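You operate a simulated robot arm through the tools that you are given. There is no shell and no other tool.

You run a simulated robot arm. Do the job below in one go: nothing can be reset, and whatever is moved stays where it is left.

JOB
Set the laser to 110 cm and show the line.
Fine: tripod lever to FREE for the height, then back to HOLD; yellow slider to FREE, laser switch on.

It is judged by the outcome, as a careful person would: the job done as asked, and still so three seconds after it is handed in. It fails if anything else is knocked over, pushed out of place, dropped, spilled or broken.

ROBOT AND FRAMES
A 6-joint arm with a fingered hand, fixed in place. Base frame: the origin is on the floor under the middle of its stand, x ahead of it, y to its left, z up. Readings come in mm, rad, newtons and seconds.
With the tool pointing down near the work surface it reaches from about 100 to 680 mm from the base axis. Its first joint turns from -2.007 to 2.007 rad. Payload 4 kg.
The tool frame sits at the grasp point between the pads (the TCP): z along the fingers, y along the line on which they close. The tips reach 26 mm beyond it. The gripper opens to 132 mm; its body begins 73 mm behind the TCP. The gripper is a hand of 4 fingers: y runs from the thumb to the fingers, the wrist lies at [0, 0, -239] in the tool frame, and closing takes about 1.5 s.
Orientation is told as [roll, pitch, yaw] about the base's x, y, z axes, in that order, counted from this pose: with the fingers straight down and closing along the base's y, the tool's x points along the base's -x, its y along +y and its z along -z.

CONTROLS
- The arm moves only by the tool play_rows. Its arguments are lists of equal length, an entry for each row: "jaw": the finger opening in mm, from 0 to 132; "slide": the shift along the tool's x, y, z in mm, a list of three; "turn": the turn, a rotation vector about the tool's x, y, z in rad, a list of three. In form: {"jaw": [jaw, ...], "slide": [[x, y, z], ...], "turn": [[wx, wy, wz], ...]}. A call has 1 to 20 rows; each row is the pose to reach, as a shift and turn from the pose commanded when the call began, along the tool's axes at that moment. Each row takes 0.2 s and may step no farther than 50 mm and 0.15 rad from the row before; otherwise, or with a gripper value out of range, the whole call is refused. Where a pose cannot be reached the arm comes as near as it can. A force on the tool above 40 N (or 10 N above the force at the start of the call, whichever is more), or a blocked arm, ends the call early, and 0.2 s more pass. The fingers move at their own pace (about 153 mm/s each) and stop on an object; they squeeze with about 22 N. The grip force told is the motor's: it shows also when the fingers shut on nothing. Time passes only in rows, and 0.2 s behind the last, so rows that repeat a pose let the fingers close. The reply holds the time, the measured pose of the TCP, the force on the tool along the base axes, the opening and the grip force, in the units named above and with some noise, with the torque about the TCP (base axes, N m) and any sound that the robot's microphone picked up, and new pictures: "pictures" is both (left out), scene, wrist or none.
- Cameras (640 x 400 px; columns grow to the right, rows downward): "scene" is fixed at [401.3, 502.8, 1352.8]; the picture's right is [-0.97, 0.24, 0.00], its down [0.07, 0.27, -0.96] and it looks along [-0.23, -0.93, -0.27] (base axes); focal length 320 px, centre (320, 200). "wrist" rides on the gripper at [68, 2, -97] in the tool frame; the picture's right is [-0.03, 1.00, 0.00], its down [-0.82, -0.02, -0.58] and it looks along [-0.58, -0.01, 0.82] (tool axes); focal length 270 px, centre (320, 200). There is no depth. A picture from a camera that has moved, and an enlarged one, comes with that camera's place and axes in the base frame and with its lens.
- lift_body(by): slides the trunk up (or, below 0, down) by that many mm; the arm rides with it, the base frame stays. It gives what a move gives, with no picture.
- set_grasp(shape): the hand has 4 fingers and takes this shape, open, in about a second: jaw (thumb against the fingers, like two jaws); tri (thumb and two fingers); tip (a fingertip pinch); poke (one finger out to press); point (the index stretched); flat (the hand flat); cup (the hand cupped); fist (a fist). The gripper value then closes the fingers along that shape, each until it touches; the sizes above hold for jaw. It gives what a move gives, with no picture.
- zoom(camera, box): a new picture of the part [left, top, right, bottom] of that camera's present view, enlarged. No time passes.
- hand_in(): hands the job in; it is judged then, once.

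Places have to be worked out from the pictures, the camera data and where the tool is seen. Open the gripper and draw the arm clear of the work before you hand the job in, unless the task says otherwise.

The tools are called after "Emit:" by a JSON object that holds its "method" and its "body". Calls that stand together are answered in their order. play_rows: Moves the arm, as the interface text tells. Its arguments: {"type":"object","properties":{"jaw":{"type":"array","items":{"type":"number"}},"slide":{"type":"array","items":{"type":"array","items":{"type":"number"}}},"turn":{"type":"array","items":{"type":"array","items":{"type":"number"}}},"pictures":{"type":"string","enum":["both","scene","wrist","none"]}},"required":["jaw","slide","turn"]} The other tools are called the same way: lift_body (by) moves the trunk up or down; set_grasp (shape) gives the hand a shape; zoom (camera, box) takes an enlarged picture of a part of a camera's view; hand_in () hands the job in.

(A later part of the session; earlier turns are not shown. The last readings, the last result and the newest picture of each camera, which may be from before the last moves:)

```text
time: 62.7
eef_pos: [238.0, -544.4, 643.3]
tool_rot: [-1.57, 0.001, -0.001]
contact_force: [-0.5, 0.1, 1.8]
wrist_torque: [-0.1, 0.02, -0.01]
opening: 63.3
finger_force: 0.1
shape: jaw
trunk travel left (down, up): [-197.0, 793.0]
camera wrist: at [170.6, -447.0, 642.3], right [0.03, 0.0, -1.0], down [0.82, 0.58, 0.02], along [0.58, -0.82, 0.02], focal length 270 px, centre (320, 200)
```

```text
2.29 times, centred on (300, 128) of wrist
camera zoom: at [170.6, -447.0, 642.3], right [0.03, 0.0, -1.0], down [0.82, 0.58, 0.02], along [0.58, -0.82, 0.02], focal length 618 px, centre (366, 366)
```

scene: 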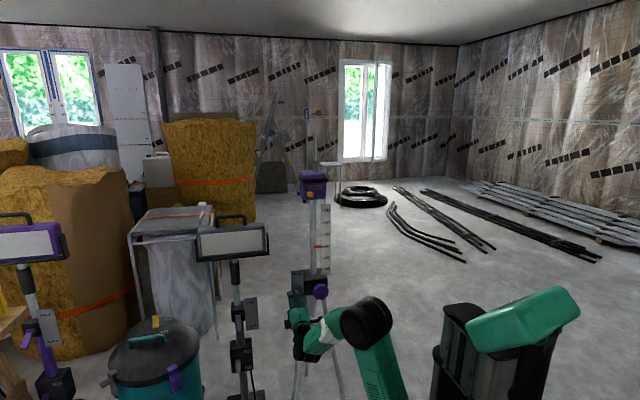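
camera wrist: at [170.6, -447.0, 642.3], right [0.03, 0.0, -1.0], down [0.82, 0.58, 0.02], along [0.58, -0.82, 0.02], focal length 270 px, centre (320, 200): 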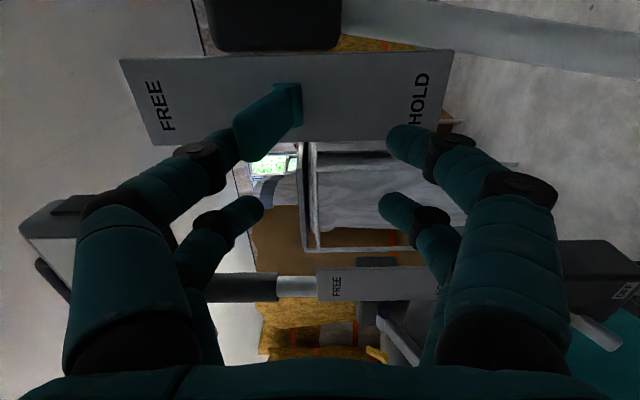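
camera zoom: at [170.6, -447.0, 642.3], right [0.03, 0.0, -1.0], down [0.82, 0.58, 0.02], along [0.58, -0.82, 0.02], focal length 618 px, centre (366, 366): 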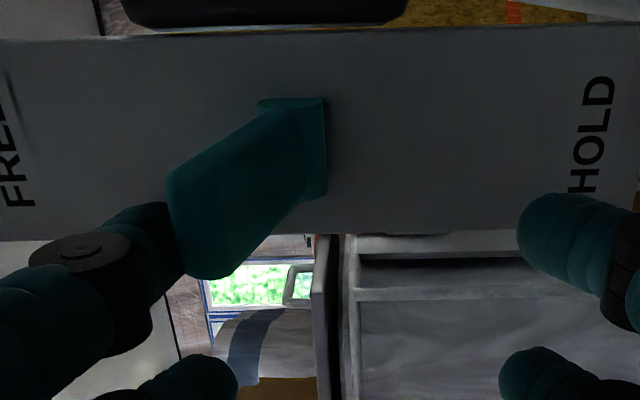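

The upper fingertip now touches the lever. I'll press down another 18–20 mm to snap it over.

Emit:
{"method": "play_rows", "body": {"jaw": [60, 60, 60, 60, 60, 60], "slide": [[0, 4, 0], [0, 8, 0], [0, 12, 0], [0, 16, 0], [0, 19, 0], [0, 19, 0]], "turn": [[0, 0, 0], [0, 0, 0], [0, 0, 0], [0, 0, 0], [0, 0, 0], [0, 0, 0]], "pictures": "both"}}

Emit:
{"method": "zoom", "body": {"camera": "wrist", "box": [160, 40, 440, 215]}}

Emit:
{"method": "zoom", "body": {"camera": "scene", "box": [300, 225, 340, 250]}}

```text
time: 64.1
eef_pos: [238.8, -545.6, 622.9]
tool_rot: [-1.571, 0.0, -0.001]
contact_force: [-0.3, -0.4, 0.9]
wrist_torque: [0.03, 0.0, -0.01]
opening: 60.8
finger_force: 0.0
shape: jaw
trunk travel left (down, up): [-197.0, 793.0]
camera wrist: at [170.4, -447.1, 623.2], right [0.03, 0.0, -1.0], down [0.82, 0.58, 0.02], along [0.58, -0.82, 0.01], focal length 270 px, centre (320, 200)
```

scene: 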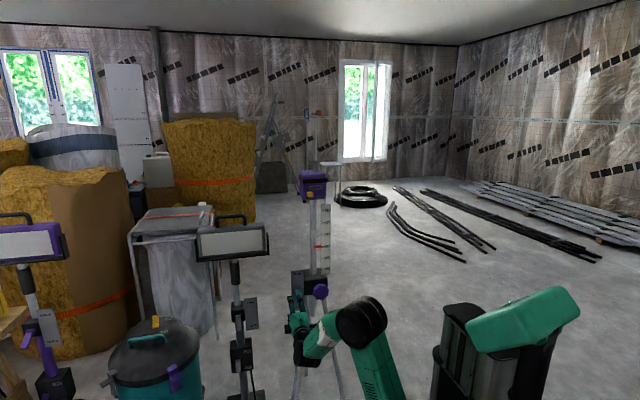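
wrist: 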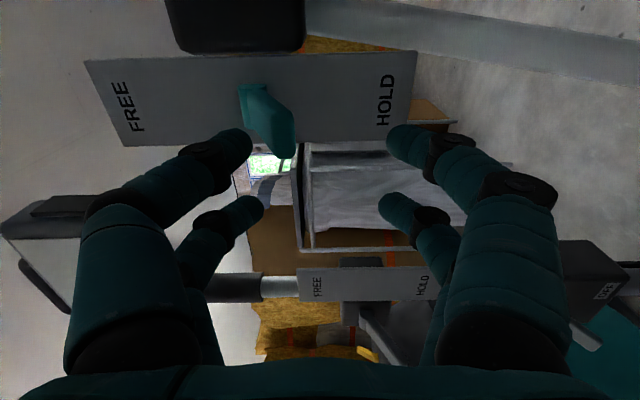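

```text
2.29 times, centred on (300, 128) of wrist
camera zoom: at [170.4, -447.1, 623.2], right [0.03, 0.0, -1.0], down [0.82, 0.58, 0.02], along [0.58, -0.82, 0.01], focal length 618 px, centre (366, 366)
```

zoom: 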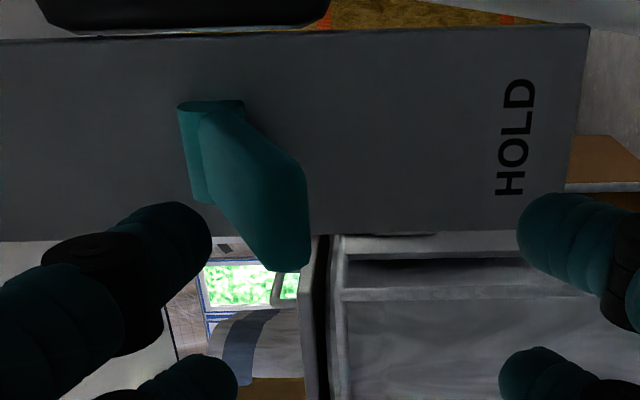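

```text
16.00 times, centred on (320, 238) of scene
camera zoom: at [401.3, 502.8, 1352.8], right [-0.97, 0.24, 0.0], down [0.07, 0.27, -0.96], along [-0.23, -0.93, -0.27], focal length 5124 px, centre (320, -400)
```

zoom: 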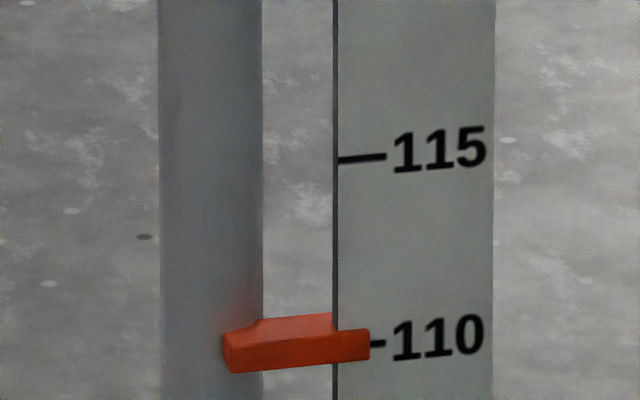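

The lever is back at HOLD and the pointer still sits on 110. I'll retreat, then raise the trunk to bring the hand to the slider, which should now be near z≈1057.

Emit:
{"method": "play_rows", "body": {"jaw": [60, 60, 60, 60], "slide": [[0, 0, -25], [0, 0, -50], [0, 0, -75], [0, 0, -75]], "turn": [[0, 0, 0], [0, 0, 0], [0, 0, 0], [0, 0, 0]], "pictures": "none"}}

Emit:
{"method": "lift_body", "body": {"by": 400}}

Emit:
{"method": "lift_body", "body": {"by": 36}}

Emit:
{"method": "play_rows", "body": {"jaw": [60], "slide": [[0, 0, 0]], "turn": [[0, 0, 0]], "pictures": "both"}}

Emit:
{"method": "zoom", "body": {"camera": "scene", "box": [285, 160, 349, 200]}}

```text
time: 65.1
eef_pos: [238.1, -470.7, 622.1]
tool_rot: [-1.571, 0.0, -0.002]
contact_force: [-0.7, -0.1, 0.4]
wrist_torque: [0.01, 0.01, -0.02]
opening: 60.6
finger_force: 0.1
shape: jaw
trunk travel left (down, up): [-197.0, 793.0]
```

```text
time: 68.9
eef_pos: [239.4, -470.2, 1024.8]
tool_rot: [-1.571, 0.0, 0.001]
contact_force: [0.2, 0.1, 0.8]
wrist_torque: [-0.01, 0.03, 0.0]
opening: 60.7
finger_force: 0.0
shape: jaw
trunk travel left (down, up): [-597.0, 393.0]
```

```text
time: 69.7
eef_pos: [238.1, -470.1, 1059.4]
tool_rot: [-1.571, 0.0, 0.002]
contact_force: [-0.5, 0.2, 0.0]
wrist_torque: [0.01, 0.0, 0.02]
opening: 60.5
finger_force: 0.1
shape: jaw
trunk travel left (down, up): [-633.0, 357.0]
```

```text
time: 70.1
eef_pos: [239.2, -471.7, 1060.5]
tool_rot: [-1.572, 0.001, -0.001]
contact_force: [0.4, 0.4, -0.5]
wrist_torque: [0.0, -0.01, 0.01]
opening: 60.5
finger_force: 0.0
shape: jaw
trunk travel left (down, up): [-633.0, 357.0]
camera wrist: at [169.9, -372.0, 1059.3], right [0.03, 0.0, -1.0], down [0.82, 0.58, 0.02], along [0.58, -0.82, 0.01], focal length 270 px, centre (320, 200)
```

scene: 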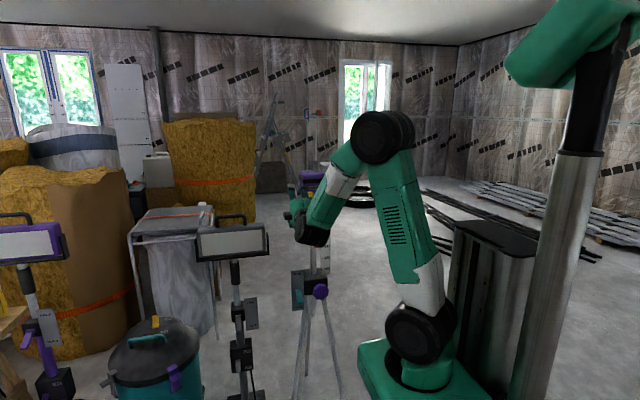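
wrist: 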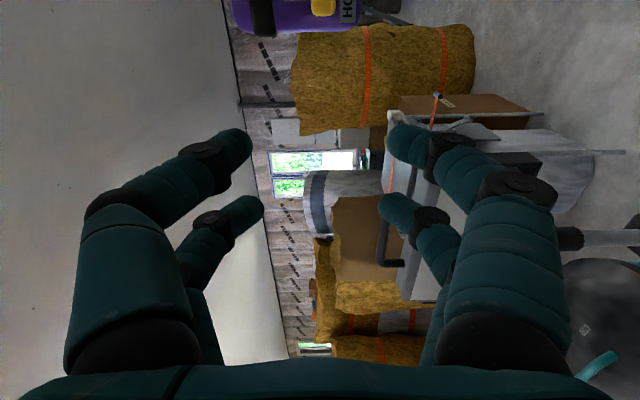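

```text
10.00 times, centred on (317, 180) of scene
camera zoom: at [401.3, 502.8, 1352.8], right [-0.97, 0.24, 0.0], down [0.07, 0.27, -0.96], along [-0.23, -0.93, -0.27], focal length 3202 px, centre (350, 400)
```

zoom: 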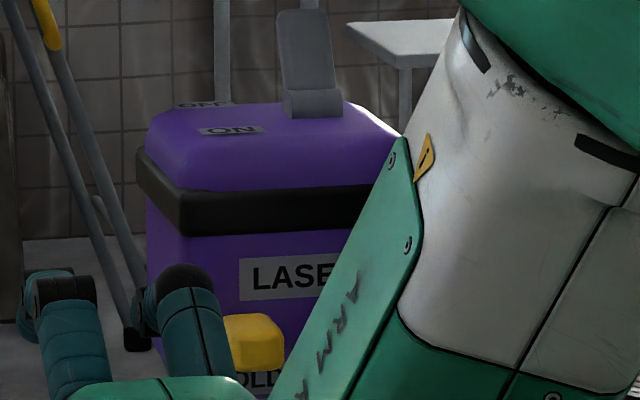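

The slider is at about (168, -595, 1057). I'll close the fingers into a single blunt tip and shift so the tip is on the +x side of the slider before advancing.

Emit:
{"method": "play_rows", "body": {"jaw": [30, 0, 0, 0, 0, 0], "slide": [[10, 1, 10], [18, 2, 30], [24, 3, 50], [24, 3, 60], [24, 3, 60], [24, 3, 60]], "turn": [[0, 0, 0], [0, 0, 0], [0, 0, 0], [0, 0, 0], [0, 0, 0], [0, 0, 0]], "pictures": "both"}}

Emit:
{"method": "zoom", "body": {"camera": "wrist", "box": [200, 0, 440, 150]}}

Emit:
{"method": "zoom", "body": {"camera": "scene", "box": [280, 160, 344, 200]}}

```text
time: 71.5
eef_pos: [214.3, -530.1, 1056.0]
tool_rot: [-1.572, -0.001, 0.0]
contact_force: [0.5, -0.5, -0.7]
wrist_torque: [-0.03, 0.02, 0.02]
opening: 0.1
finger_force: 21.9
shape: jaw
trunk travel left (down, up): [-633.0, 357.0]
camera wrist: at [146.2, -432.1, 1055.5], right [0.03, 0.0, -1.0], down [0.82, 0.58, 0.02], along [0.58, -0.82, 0.01], focal length 270 px, centre (320, 200)
```

scene: 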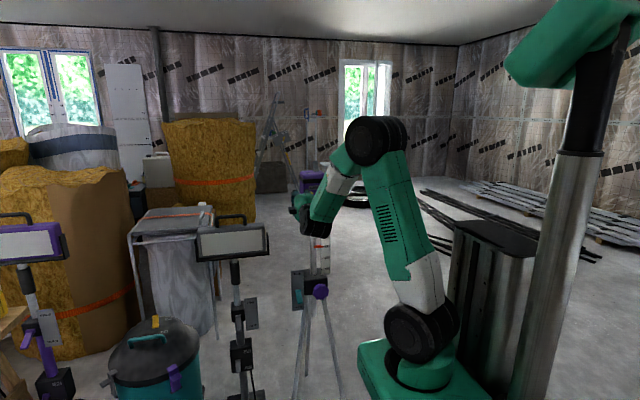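
wrist: 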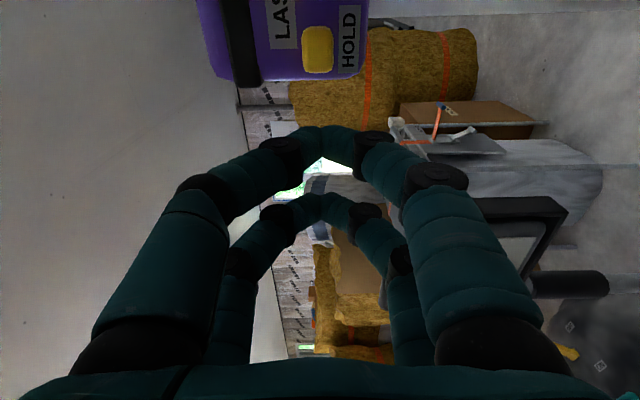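

```text
2.67 times, centred on (320, 75) of wrist
camera zoom: at [146.2, -432.1, 1055.5], right [0.03, 0.0, -1.0], down [0.82, 0.58, 0.02], along [0.58, -0.82, 0.01], focal length 721 px, centre (320, 533)
```

zoom: 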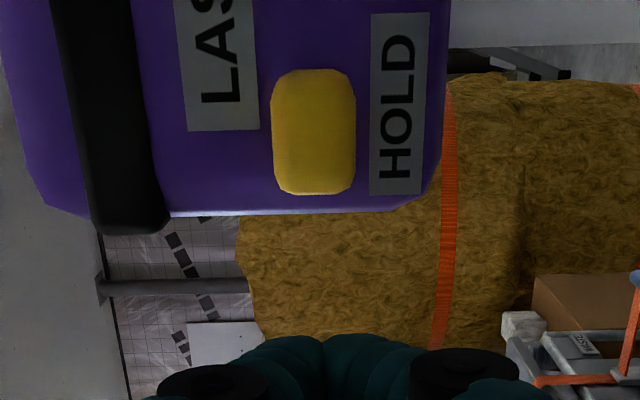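

```text
10.00 times, centred on (312, 180) of scene
camera zoom: at [401.3, 502.8, 1352.8], right [-0.97, 0.24, 0.0], down [0.07, 0.27, -0.96], along [-0.23, -0.93, -0.27], focal length 3202 px, centre (400, 400)
```

zoom: 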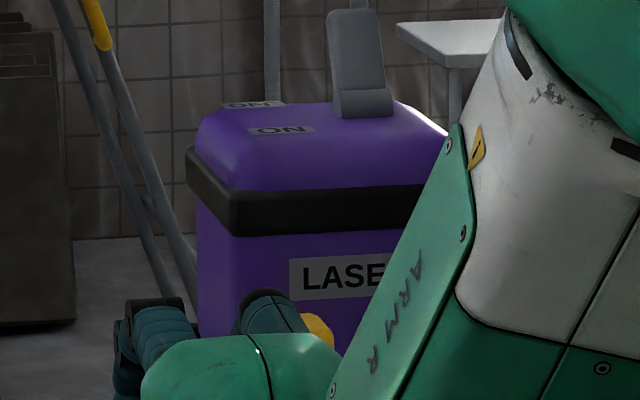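

The slider spans x≈154–175, z≈1048–1065, and the fingertips' near edge is at x≈187. I'll advance 46 mm so the tips come alongside the slider just short of the laser's face.

Emit:
{"method": "play_rows", "body": {"jaw": [0, 0, 0, 0, 0], "slide": [[0, 0, 15], [0, 0, 28], [0, 0, 38], [0, 0, 46], [0, 0, 46]], "turn": [[0, 0, 0], [0, 0, 0], [0, 0, 0], [0, 0, 0], [0, 0, 0]], "pictures": "both"}}

Emit:
{"method": "zoom", "body": {"camera": "wrist", "box": [200, 30, 440, 180]}}

Emit:
{"method": "zoom", "body": {"camera": "scene", "box": [280, 160, 344, 200]}}

```text
time: 72.7
eef_pos: [214.6, -576.3, 1055.6]
tool_rot: [-1.571, -0.001, 0.0]
contact_force: [-0.9, -0.2, 0.4]
wrist_torque: [-0.01, 0.02, 0.0]
opening: 0.2
finger_force: 21.8
shape: jaw
trunk travel left (down, up): [-633.0, 357.0]
camera wrist: at [146.2, -478.2, 1055.8], right [0.03, 0.0, -1.0], down [0.82, 0.58, 0.02], along [0.58, -0.82, 0.01], focal length 270 px, centre (320, 200)
```

scene: 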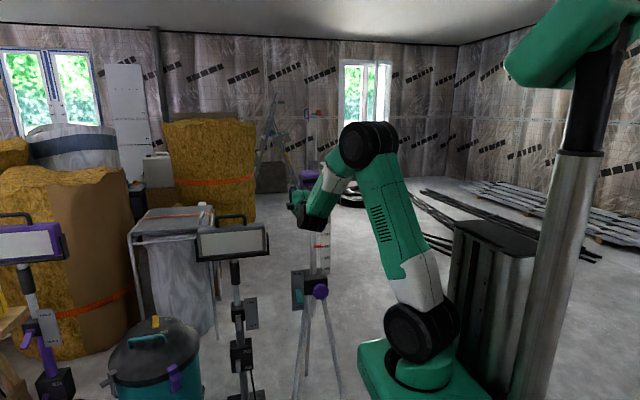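
wrist: 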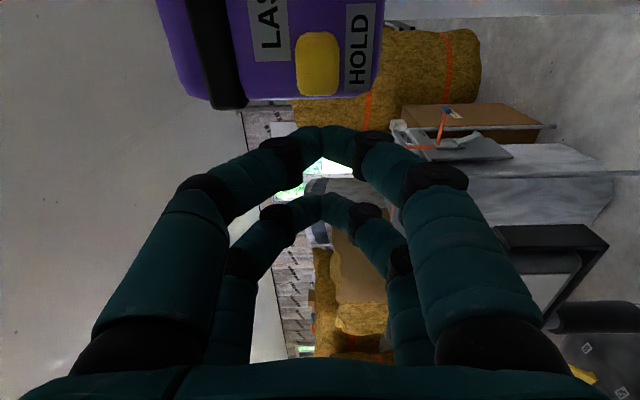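

```text
2.67 times, centred on (320, 105) of wrist
camera zoom: at [146.2, -478.2, 1055.8], right [0.03, 0.0, -1.0], down [0.82, 0.58, 0.02], along [0.58, -0.82, 0.01], focal length 721 px, centre (320, 453)
```

zoom: 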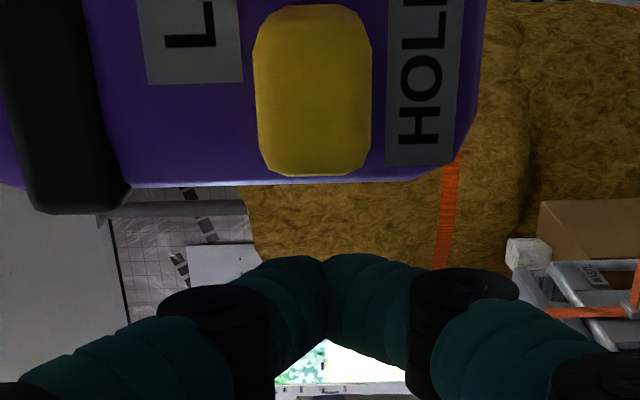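

```text
10.00 times, centred on (312, 180) of scene
camera zoom: at [401.3, 502.8, 1352.8], right [-0.97, 0.24, 0.0], down [0.07, 0.27, -0.96], along [-0.23, -0.93, -0.27], focal length 3202 px, centre (400, 400)
```

zoom: 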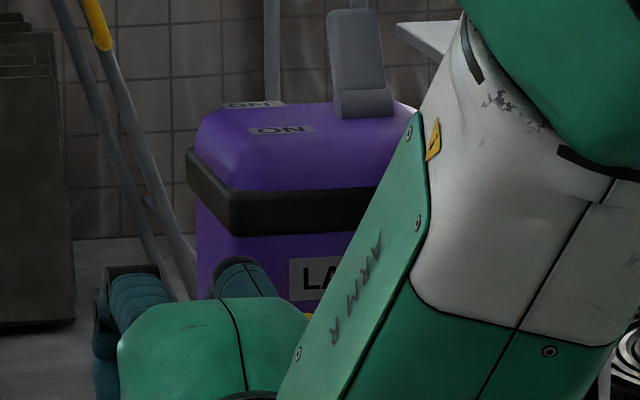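

The tips are now beside the slider, about 14 mm from its +x side. I'll move in -x in small steps and watch for contact.

Emit:
{"method": "play_rows", "body": {"jaw": [0, 0, 0, 0, 0], "slide": [[6, 0, 0], [12, 0, 0], [17, 0, 0], [22, 0, 0], [22, 0, 0]], "turn": [[0, 0, 0], [0, 0, 0], [0, 0, 0], [0, 0, 0], [0, 0, 0]], "pictures": "wrist"}}

Emit:
{"method": "zoom", "body": {"camera": "wrist", "box": [200, 30, 440, 180]}}

```text
time: 73.9
eef_pos: [192.3, -577.3, 1057.5]
tool_rot: [-1.569, 0.001, -0.001]
contact_force: [0.6, 0.4, -0.7]
wrist_torque: [0.02, 0.03, 0.02]
opening: 0.0
finger_force: 22.1
shape: jaw
trunk travel left (down, up): [-633.0, 357.0]
camera wrist: at [123.6, -478.2, 1056.2], right [0.03, 0.0, -1.0], down [0.82, 0.58, 0.02], along [0.58, -0.82, 0.01], focal length 270 px, centre (320, 200)
```

wrist: 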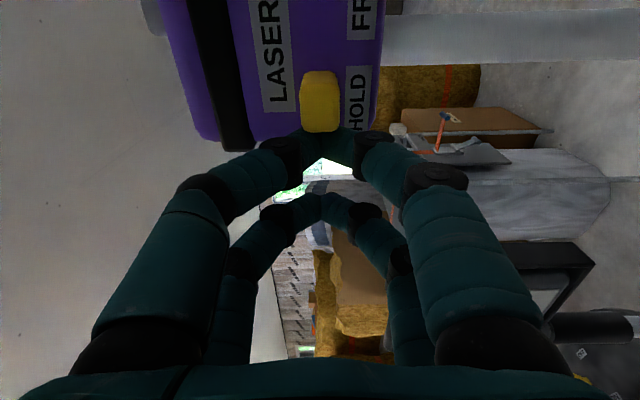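

```text
2.67 times, centred on (320, 105) of wrist
camera zoom: at [123.6, -478.2, 1056.2], right [0.03, 0.0, -1.0], down [0.82, 0.58, 0.02], along [0.58, -0.82, 0.01], focal length 721 px, centre (320, 453)
```

zoom: 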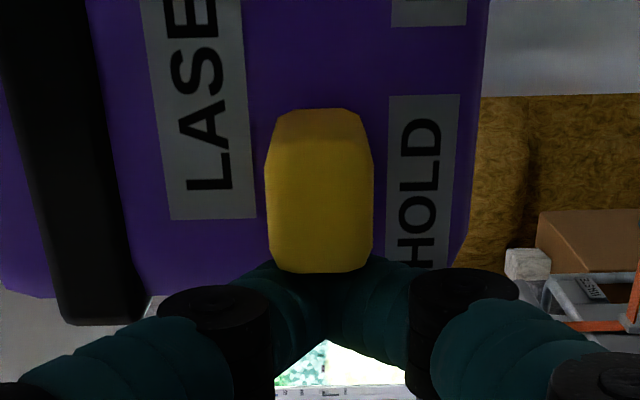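

The slider has begun to move (about 9 mm) with almost no force. I'll keep pushing in -x by 18 mm more and check.

Emit:
{"method": "play_rows", "body": {"jaw": [0, 0, 0, 0, 0], "slide": [[5, 0, 0], [10, 0, 0], [15, 0, 0], [18, 0, 0], [18, 0, 0]], "turn": [[0, 0, 0], [0, 0, 0], [0, 0, 0], [0, 0, 0], [0, 0, 0]], "pictures": "wrist"}}

Emit:
{"method": "zoom", "body": {"camera": "wrist", "box": [200, 30, 440, 180]}}

```text
time: 75.1
eef_pos: [173.5, -577.0, 1056.4]
tool_rot: [-1.57, -0.001, 0.001]
contact_force: [0.6, -0.5, 0.5]
wrist_torque: [0.01, -0.05, -0.01]
opening: 0.0
finger_force: 22.3
shape: jaw
trunk travel left (down, up): [-633.0, 357.0]
camera wrist: at [106.0, -477.9, 1056.1], right [0.03, 0.0, -1.0], down [0.82, 0.58, 0.02], along [0.58, -0.82, 0.01], focal length 270 px, centre (320, 200)
```

wrist: 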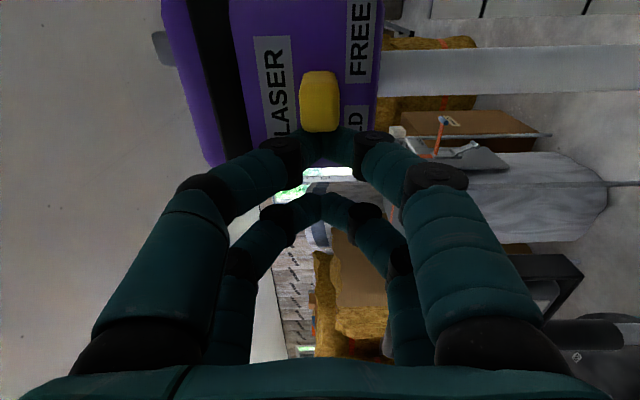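

```text
2.67 times, centred on (320, 105) of wrist
camera zoom: at [106.0, -477.9, 1056.1], right [0.03, 0.0, -1.0], down [0.82, 0.58, 0.02], along [0.58, -0.82, 0.01], focal length 721 px, centre (320, 453)
```

zoom: 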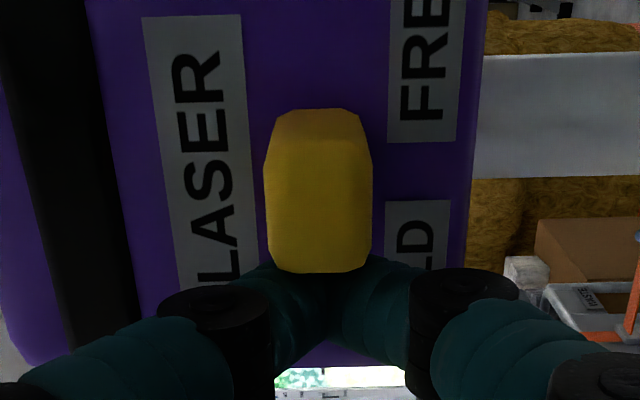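

The slider travels with the fingertips and is now past the midpoint between HOLD and FREE. I'll continue another 15 mm.

Emit:
{"method": "play_rows", "body": {"jaw": [0, 0, 0, 0, 0], "slide": [[4, 0, 0], [8, 0, 0], [12, 0, 0], [15, 0, 0], [15, 0, 0]], "turn": [[0, 0, 0], [0, 0, 0], [0, 0, 0], [0, 0, 0], [0, 0, 0]], "pictures": "wrist"}}

Emit:
{"method": "zoom", "body": {"camera": "wrist", "box": [200, 30, 440, 180]}}

```text
time: 76.3
eef_pos: [160.1, -576.4, 1054.9]
tool_rot: [-1.572, 0.0, 0.0]
contact_force: [1.0, -0.4, 0.9]
wrist_torque: [0.0, -0.03, 0.03]
opening: 0.0
finger_force: 21.5
shape: jaw
trunk travel left (down, up): [-633.0, 357.0]
camera wrist: at [90.9, -477.8, 1056.2], right [0.03, 0.0, -1.0], down [0.82, 0.58, 0.02], along [0.58, -0.82, 0.01], focal length 270 px, centre (320, 200)
```

wrist: 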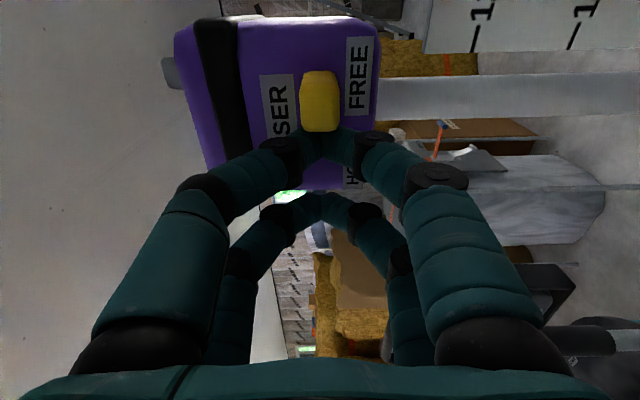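

```text
2.67 times, centred on (320, 105) of wrist
camera zoom: at [90.9, -477.8, 1056.2], right [0.03, 0.0, -1.0], down [0.82, 0.58, 0.02], along [0.58, -0.82, 0.01], focal length 721 px, centre (320, 453)
```

zoom: 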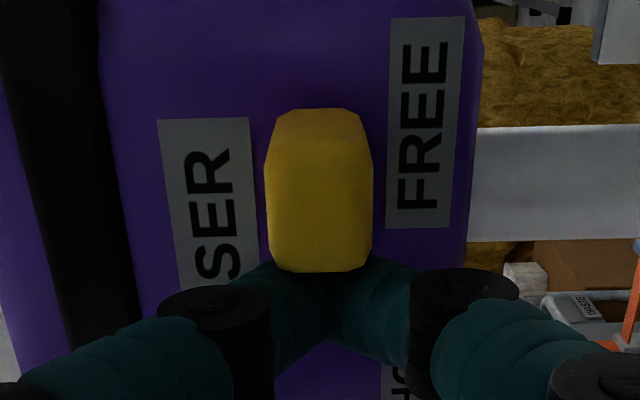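

The slider is nearly under FREE, with about 7 mm to go by parallax. I'll push a further 8 mm gently, watching the force for an end stop.

Emit:
{"method": "play_rows", "body": {"jaw": [0, 0, 0, 0, 0], "slide": [[2, 0, 0], [4, 0, 0], [6, 0, 0], [8, 0, 0], [8, 0, 0]], "turn": [[0, 0, 0], [0, 0, 0], [0, 0, 0], [0, 0, 0], [0, 0, 0]], "pictures": "wrist"}}

Emit:
{"method": "zoom", "body": {"camera": "wrist", "box": [200, 30, 440, 180]}}

```text
time: 77.5
eef_pos: [152.6, -576.0, 1055.2]
tool_rot: [-1.57, 0.003, 0.003]
contact_force: [6.6, -0.7, 0.2]
wrist_torque: [-0.01, 0.0, 0.09]
opening: 0.0
finger_force: 22.3
shape: jaw
trunk travel left (down, up): [-633.0, 357.0]
camera wrist: at [83.7, -478.0, 1056.3], right [0.02, 0.0, -1.0], down [0.82, 0.58, 0.02], along [0.58, -0.82, 0.01], focal length 270 px, centre (320, 200)
```

wrist: 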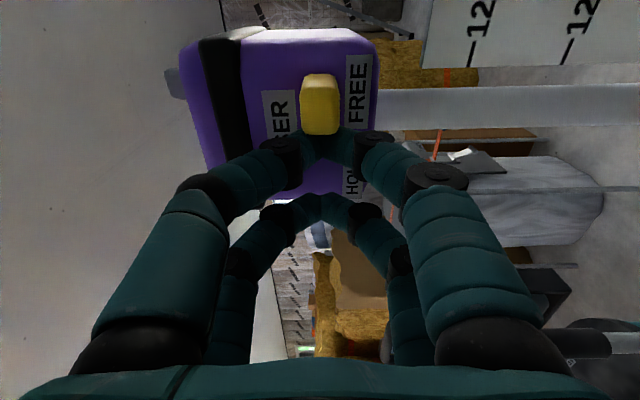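

```text
2.67 times, centred on (320, 105) of wrist
camera zoom: at [83.7, -478.0, 1056.3], right [0.02, 0.0, -1.0], down [0.82, 0.58, 0.02], along [0.58, -0.82, 0.01], focal length 721 px, centre (320, 453)
```

zoom: 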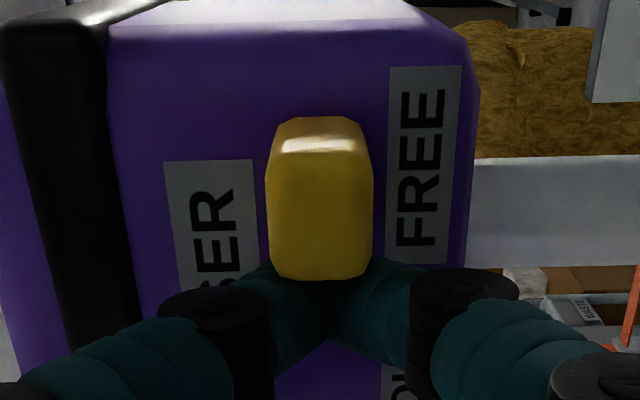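

The force rose to 6.6 N at the end stop, with the slider at FREE. I'll back off in +x, retreat from the laser and check the slider.

Emit:
{"method": "play_rows", "body": {"jaw": [0, 0, 0, 0, 0, 0], "slide": [[-6, 0, 0], [-12, 0, 0], [-12, 0, -25], [-12, 0, -60], [-12, 0, -100], [-12, 0, -100]], "turn": [[0, 0, 0], [0, 0, 0], [0, 0, 0], [0, 0, 0], [0, 0, 0], [0, 0, 0]], "pictures": "both"}}

Emit:
{"method": "zoom", "body": {"camera": "wrist", "box": [200, 0, 440, 150]}}

```text
time: 78.9
eef_pos: [161.9, -476.1, 1056.1]
tool_rot: [-1.572, 0.0, 0.0]
contact_force: [0.5, -0.7, 0.5]
wrist_torque: [-0.02, 0.0, -0.02]
opening: 0.0
finger_force: 22.0
shape: jaw
trunk travel left (down, up): [-633.0, 357.0]
camera wrist: at [93.6, -377.5, 1056.5], right [0.03, 0.0, -1.0], down [0.82, 0.58, 0.02], along [0.58, -0.82, 0.01], focal length 270 px, centre (320, 200)
```

scene: 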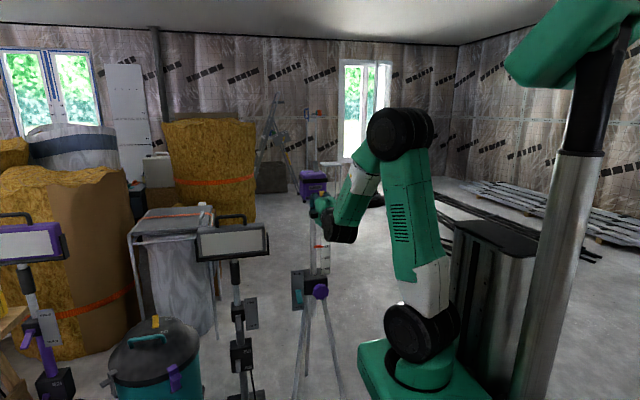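
wrist: 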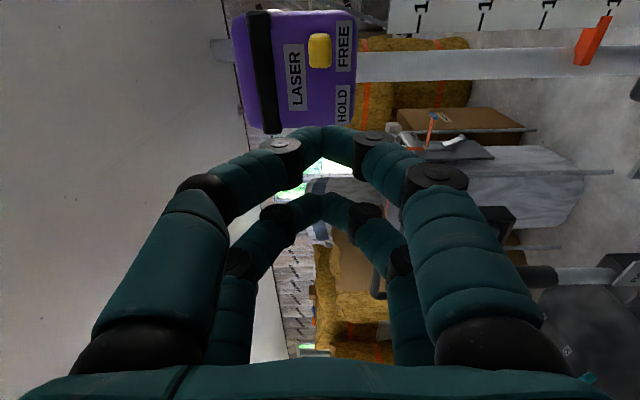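

```text
2.67 times, centred on (320, 75) of wrist
camera zoom: at [93.6, -377.5, 1056.5], right [0.03, 0.0, -1.0], down [0.82, 0.58, 0.02], along [0.58, -0.82, 0.01], focal length 721 px, centre (320, 533)
```

zoom: 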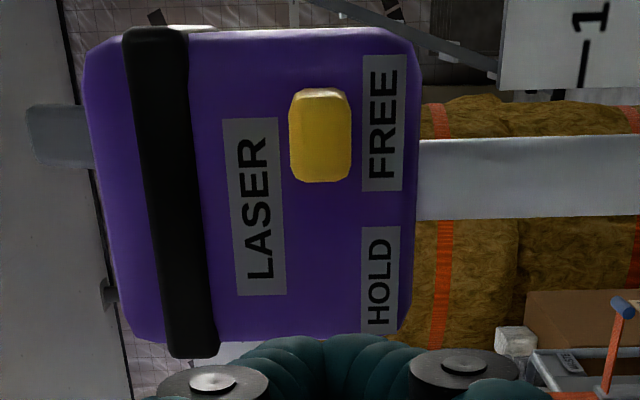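

The slider sits at FREE. Next is the switch on top: from my triangulation its pivot is about (128, -660, 1128) with the tip leaning back to y≈-684. I'll turn the hand back to pointing down, clear of the laser, and raise the trunk.

Emit:
{"method": "play_rows", "body": {"jaw": [0, 0, 0, 20, 40, 60, 80, 100, 120, 132, 132, 132], "slide": [[1, 7, -7], [2, 14, -14], [3, 21, -21], [5, 29, -29], [6, 36, -36], [8, 44, -44], [9, 51, -51], [10, 58, -58], [11, 65, -65], [13, 73, -73], [14, 80, -80], [14, 80, -80]], "turn": [[-0.1428, 0, 0], [-0.2856, 0, 0], [-0.4284, 0, 0], [-0.5712, 0, 0], [-0.714, 0, 0], [-0.8568, 0, 0], [-0.9996, 0, 0], [-1.1424, 0, 0], [-1.2852, 0, 0], [-1.428, 0, 0], [-1.5708, 0, 0], [-1.5708, 0, 0]], "pictures": "none"}}

Emit:
{"method": "lift_body", "body": {"by": 290}}

Emit:
{"method": "play_rows", "body": {"jaw": [132], "slide": [[0, 0, 0]], "turn": [[0, 0, 0]], "pictures": "both"}}

Emit:
{"method": "zoom", "body": {"camera": "scene", "box": [280, 150, 344, 210]}}

Emit:
{"method": "zoom", "body": {"camera": "wrist", "box": [0, 0, 240, 150]}}

```text
time: 81.5
eef_pos: [149.4, -396.0, 976.3]
tool_rot: [0.001, 0.0, 0.0]
contact_force: [0.5, -1.2, -0.1]
wrist_torque: [0.0, -0.02, -0.02]
opening: 131.9
finger_force: 0.2
shape: jaw
trunk travel left (down, up): [-633.0, 357.0]
```

```text
time: 84.5
eef_pos: [149.4, -396.0, 1266.5]
tool_rot: [0.0, 0.0, 0.0]
contact_force: [-0.3, 0.7, 0.0]
wrist_torque: [-0.01, 0.03, -0.03]
opening: 132.0
finger_force: 0.1
shape: jaw
trunk travel left (down, up): [-923.0, 67.0]
```

```text
time: 84.9
eef_pos: [150.3, -395.9, 1266.9]
tool_rot: [-0.001, 0.0, 0.0]
contact_force: [0.0, 0.5, 0.4]
wrist_torque: [-0.01, 0.03, -0.02]
opening: 131.8
finger_force: 0.1
shape: jaw
trunk travel left (down, up): [-923.0, 67.0]
camera wrist: at [80.5, -392.7, 1365.0], right [0.03, 1.0, 0.0], down [0.82, -0.02, 0.58], along [0.58, -0.01, -0.82], focal length 270 px, centre (320, 200)
```

scene: 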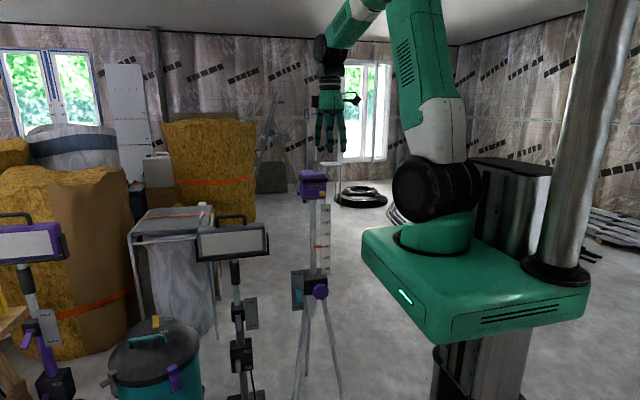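
wrist: 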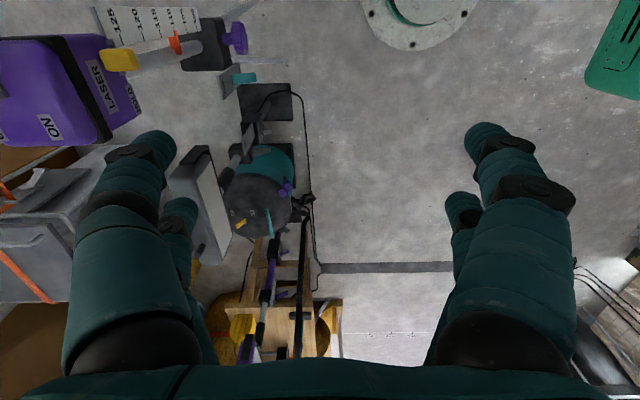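

```text
6.67 times, centred on (312, 180) of scene
camera zoom: at [401.3, 502.8, 1352.8], right [-0.97, 0.24, 0.0], down [0.07, 0.27, -0.96], along [-0.23, -0.93, -0.27], focal length 2135 px, centre (373, 333)
```

zoom: 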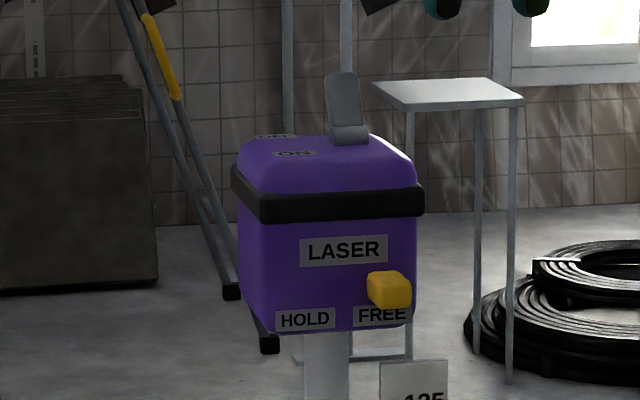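

```text
2.67 times, centred on (120, 75) of wrist
camera zoom: at [80.5, -392.7, 1365.0], right [0.03, 1.0, 0.0], down [0.82, -0.02, 0.58], along [0.58, -0.01, -0.82], focal length 721 px, centre (853, 533)
```

zoom: 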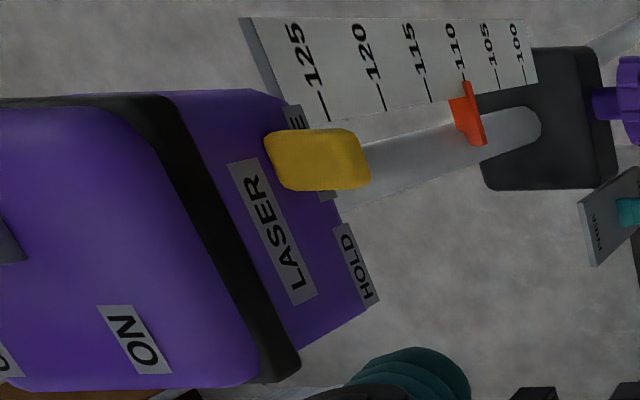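

The switch still leans back to OFF, and everything else reads right. I'll move the open hand over the laser top at this safe height (tips z≈1241, switch top ≈1165), going to y≈-560 first.

Emit:
{"method": "play_rows", "body": {"jaw": [132, 132, 132, 132, 132, 132], "slide": [[1, -35, 0], [2, -70, 0], [3, -105, 0], [4, -140, 0], [4, -165, 0], [4, -165, 0]], "turn": [[0, 0, 0], [0, 0, 0], [0, 0, 0], [0, 0, 0], [0, 0, 0], [0, 0, 0]], "pictures": "both"}}

Emit:
{"method": "zoom", "body": {"camera": "wrist", "box": [120, 0, 440, 200]}}

```text
time: 86.3
eef_pos: [144.4, -560.0, 1268.5]
tool_rot: [0.0, -0.001, -0.001]
contact_force: [-0.1, 0.2, 0.3]
wrist_torque: [-0.03, -0.01, 0.03]
opening: 131.9
finger_force: 0.0
shape: jaw
trunk travel left (down, up): [-923.0, 67.0]
camera wrist: at [76.1, -557.2, 1366.2], right [0.03, 1.0, 0.0], down [0.82, -0.02, 0.58], along [0.58, -0.01, -0.82], focal length 270 px, centre (320, 200)
```

scene: 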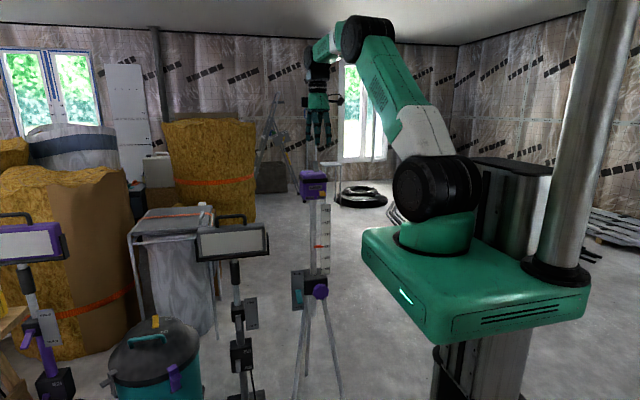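
wrist: 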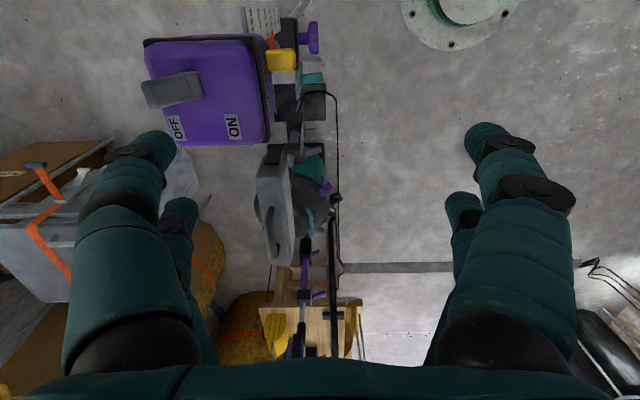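

```text
2.00 times, centred on (280, 100) of wrist
camera zoom: at [76.1, -557.2, 1366.2], right [0.03, 1.0, 0.0], down [0.82, -0.02, 0.58], along [0.58, -0.01, -0.82], focal length 541 px, centre (400, 400)
```

zoom: 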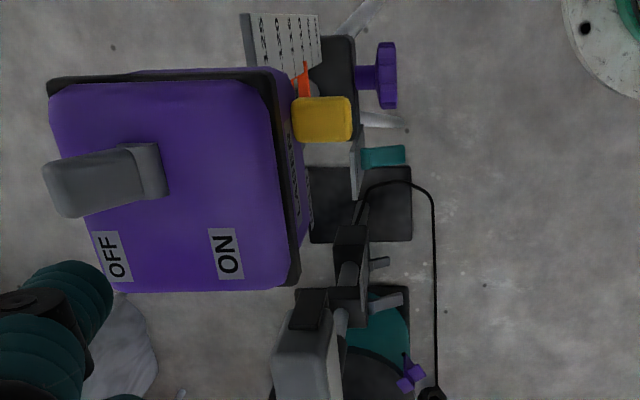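

From above, the switch spans x≈116–135 with its rear top edge at y≈-690, so the thumb row at x≈126 lines up. I'll move to y≈-642 at this height so the thumbs are behind the switch.

Emit:
{"method": "play_rows", "body": {"jaw": [132, 132, 132, 132, 132], "slide": [[0, -25, 0], [0, -50, 0], [0, -70, 0], [0, -82, 0], [0, -82, 0]], "turn": [[0, 0, 0], [0, 0, 0], [0, 0, 0], [0, 0, 0], [0, 0, 0]], "pictures": "both"}}

Emit:
{"method": "zoom", "body": {"camera": "wrist", "box": [80, 0, 400, 200]}}

Emit:
{"method": "zoom", "body": {"camera": "scene", "box": [280, 120, 360, 200]}}

```text
time: 87.5
eef_pos: [143.6, -628.1, 1260.4]
tool_rot: [0.001, 0.0, -0.001]
contact_force: [-0.5, -0.5, 0.3]
wrist_torque: [0.01, 0.0, -0.03]
opening: 132.1
finger_force: 0.0
shape: jaw
out of reach, approached as far as the arm can: row 3, 4, 5
trunk travel left (down, up): [-923.0, 67.0]
camera wrist: at [75.1, -625.7, 1358.0], right [0.03, 1.0, 0.0], down [0.82, -0.02, 0.58], along [0.58, -0.01, -0.82], focal length 270 px, centre (320, 200)
```

scene: 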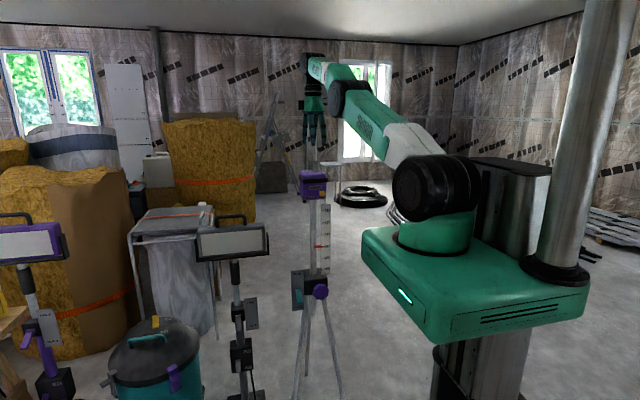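
wrist: 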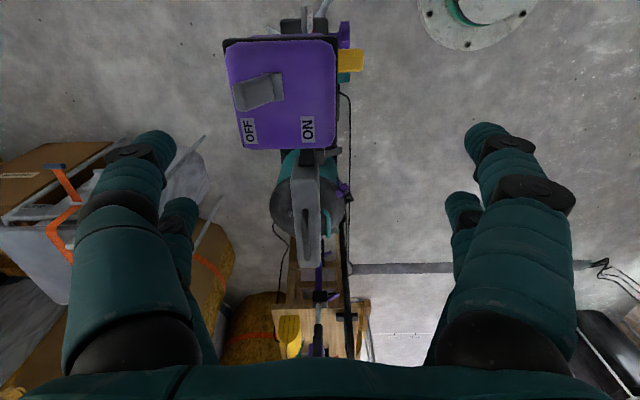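

```text
2.00 times, centred on (240, 100) of wrist
camera zoom: at [75.1, -625.7, 1358.0], right [0.03, 1.0, 0.0], down [0.82, -0.02, 0.58], along [0.58, -0.01, -0.82], focal length 541 px, centre (480, 400)
```

zoom: 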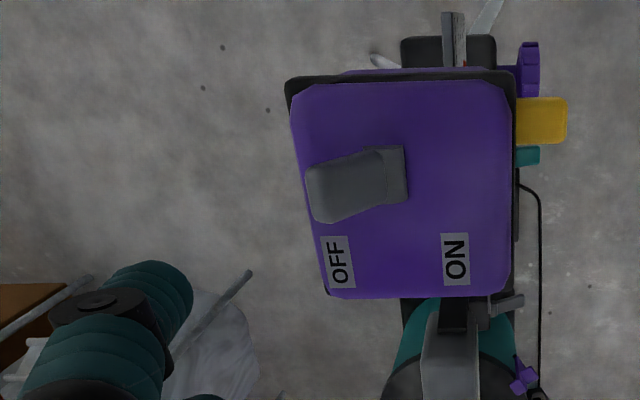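

```text
5.00 times, centred on (320, 160) of scene
camera zoom: at [401.3, 502.8, 1352.8], right [-0.97, 0.24, 0.0], down [0.07, 0.27, -0.96], along [-0.23, -0.93, -0.27], focal length 1601 px, centre (320, 400)
```

zoom: 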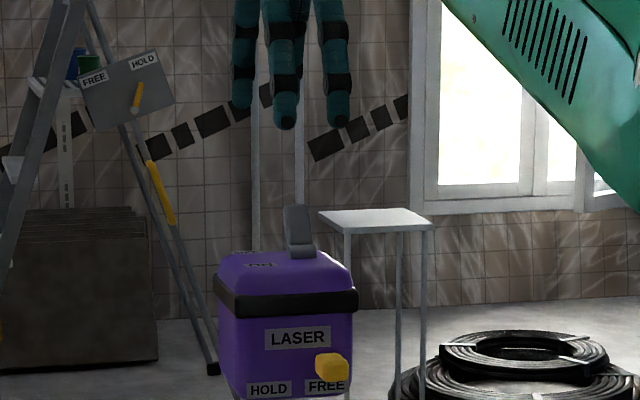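

The arm is at its reach limit at this height (y -628 reached). I'll raise the trunk 60 mm and lower the arm by the same, which brings the wrist closer to shoulder height and extends the reach.

Emit:
{"method": "lift_body", "body": {"by": 64}}

Emit:
{"method": "play_rows", "body": {"jaw": [132, 132, 132, 132, 132], "slide": [[0, 0, 20], [0, 0, 40], [0, 0, 60], [0, 0, 75], [0, 0, 75]], "turn": [[0, 0, 0], [0, 0, 0], [0, 0, 0], [0, 0, 0], [0, 0, 0]], "pictures": "none"}}

```text
time: 88.5
eef_pos: [144.2, -628.2, 1324.0]
tool_rot: [0.0, -0.001, -0.001]
contact_force: [-0.9, -0.5, 0.0]
wrist_torque: [-0.01, -0.02, 0.01]
opening: 132.0
finger_force: 0.1
shape: jaw
trunk travel left (down, up): [-987.0, 3.0]
```

```text
time: 89.7
eef_pos: [142.3, -628.2, 1248.7]
tool_rot: [0.001, -0.001, 0.001]
contact_force: [0.4, -0.7, 0.3]
wrist_torque: [0.01, 0.01, -0.02]
opening: 131.9
finger_force: 0.0
shape: jaw
trunk travel left (down, up): [-987.0, 3.0]
```

The hand is at (143, -628, 1249). I'll move back to y≈-645 and check it is reached before descending behind the switch.

Emit:
{"method": "play_rows", "body": {"jaw": [132, 132, 132], "slide": [[0, -9, 0], [0, -18, 0], [0, -18, 0]], "turn": [[0, 0, 0], [0, 0, 0], [0, 0, 0]], "pictures": "both"}}

Emit:
{"method": "zoom", "body": {"camera": "wrist", "box": [80, 0, 400, 200]}}

```text
time: 90.5
eef_pos: [143.8, -645.2, 1249.6]
tool_rot: [0.0, -0.001, -0.002]
contact_force: [-0.3, -0.4, -0.1]
wrist_torque: [0.01, -0.01, 0.01]
opening: 132.0
finger_force: 0.0
shape: jaw
trunk travel left (down, up): [-987.0, 3.0]
camera wrist: at [75.3, -642.5, 1348.3], right [0.03, 1.0, 0.0], down [0.82, -0.02, 0.58], along [0.58, -0.02, -0.82], focal length 270 px, centre (320, 200)
```

scene: 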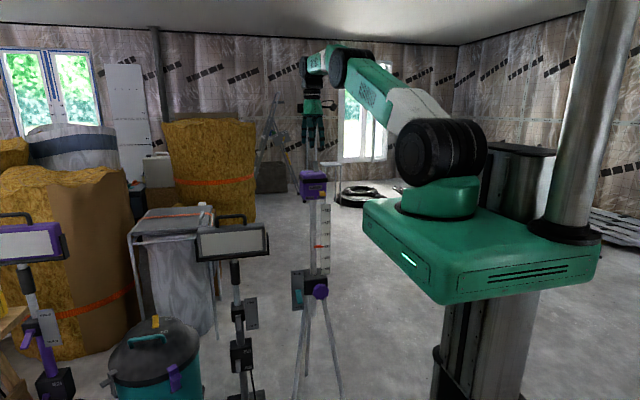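
wrist: 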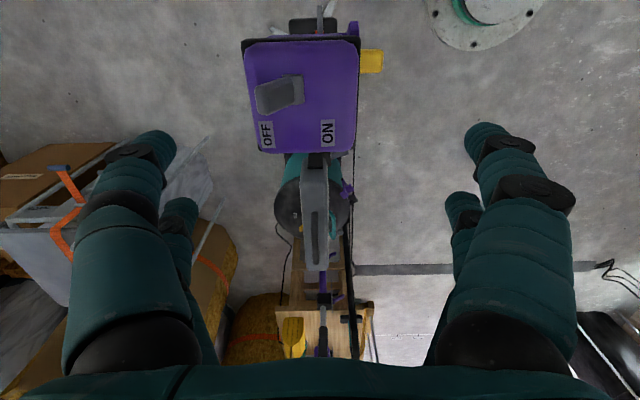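

```text
2.00 times, centred on (240, 100) of wrist
camera zoom: at [75.3, -642.5, 1348.3], right [0.03, 1.0, 0.0], down [0.82, -0.02, 0.58], along [0.58, -0.02, -0.82], focal length 541 px, centre (480, 400)
```

zoom: 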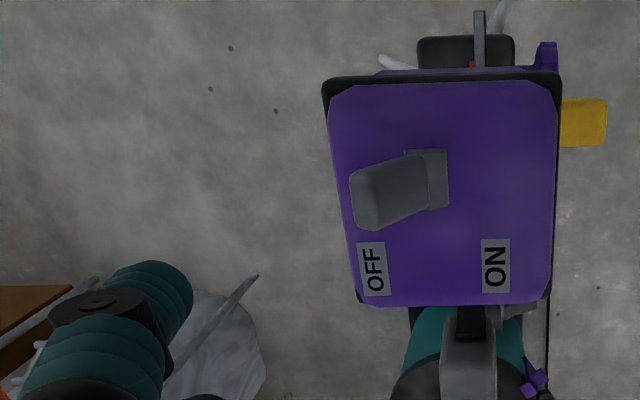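

The thumbs' inner face is at y≈-711, about 20 mm behind the switch. I'll descend to TCP z≈1170 so the thumb tips reach z≈1144, between the switch top (~1160) and the laser top (~1128).

Emit:
{"method": "play_rows", "body": {"jaw": [132, 132, 132, 132, 132, 132], "slide": [[0, 0, 20], [0, 0, 40], [0, 0, 58], [0, 0, 70], [0, 0, 79], [0, 0, 79]], "turn": [[0, 0, 0], [0, 0, 0], [0, 0, 0], [0, 0, 0], [0, 0, 0], [0, 0, 0]], "pictures": "both"}}

Emit:
{"method": "zoom", "body": {"camera": "wrist", "box": [80, 0, 400, 200]}}

Emit:
{"method": "zoom", "body": {"camera": "scene", "box": [280, 120, 360, 200]}}

```text
time: 91.9
eef_pos: [143.0, -645.4, 1171.0]
tool_rot: [0.0, 0.001, 0.0]
contact_force: [-0.7, 0.8, 0.4]
wrist_torque: [0.01, 0.03, -0.02]
opening: 131.9
finger_force: 0.0
shape: jaw
trunk travel left (down, up): [-987.0, 3.0]
camera wrist: at [75.2, -642.5, 1269.3], right [0.03, 1.0, 0.0], down [0.82, -0.02, 0.58], along [0.58, -0.02, -0.82], focal length 270 px, centre (320, 200)
```

scene: 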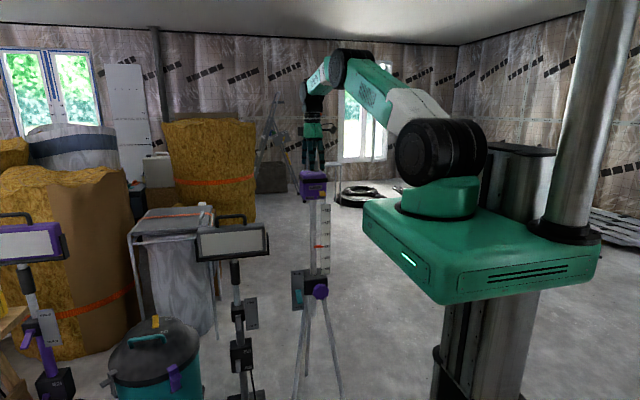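
wrist: 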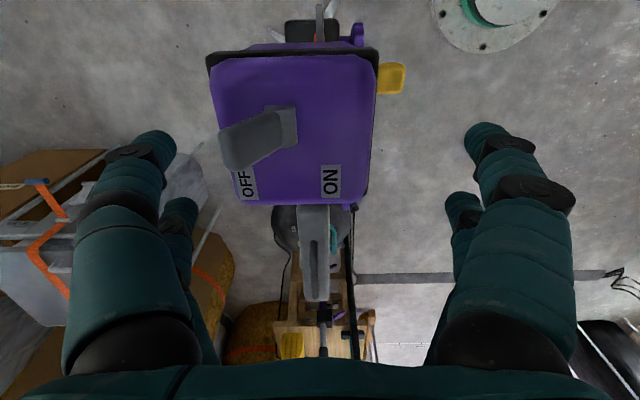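

```text
2.00 times, centred on (240, 100) of wrist
camera zoom: at [75.2, -642.5, 1269.3], right [0.03, 1.0, 0.0], down [0.82, -0.02, 0.58], along [0.58, -0.02, -0.82], focal length 541 px, centre (480, 400)
```

zoom: 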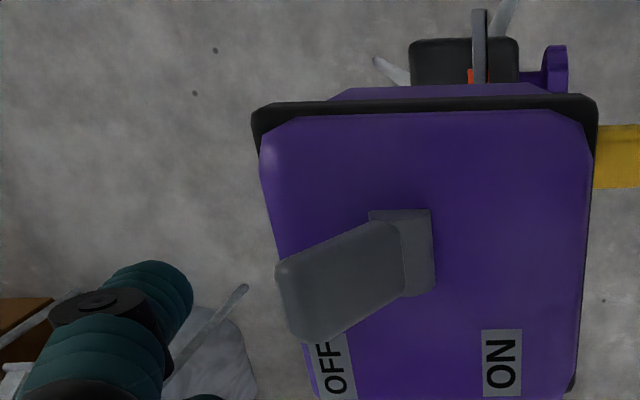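

```text
5.00 times, centred on (320, 160) of scene
camera zoom: at [401.3, 502.8, 1352.8], right [-0.97, 0.24, 0.0], down [0.07, 0.27, -0.96], along [-0.23, -0.93, -0.27], focal length 1601 px, centre (320, 400)
```

zoom: 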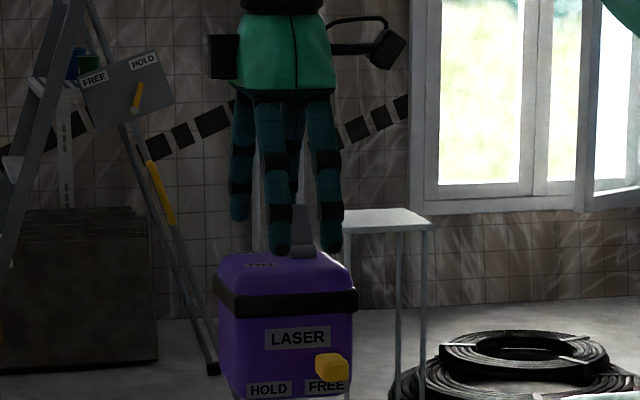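

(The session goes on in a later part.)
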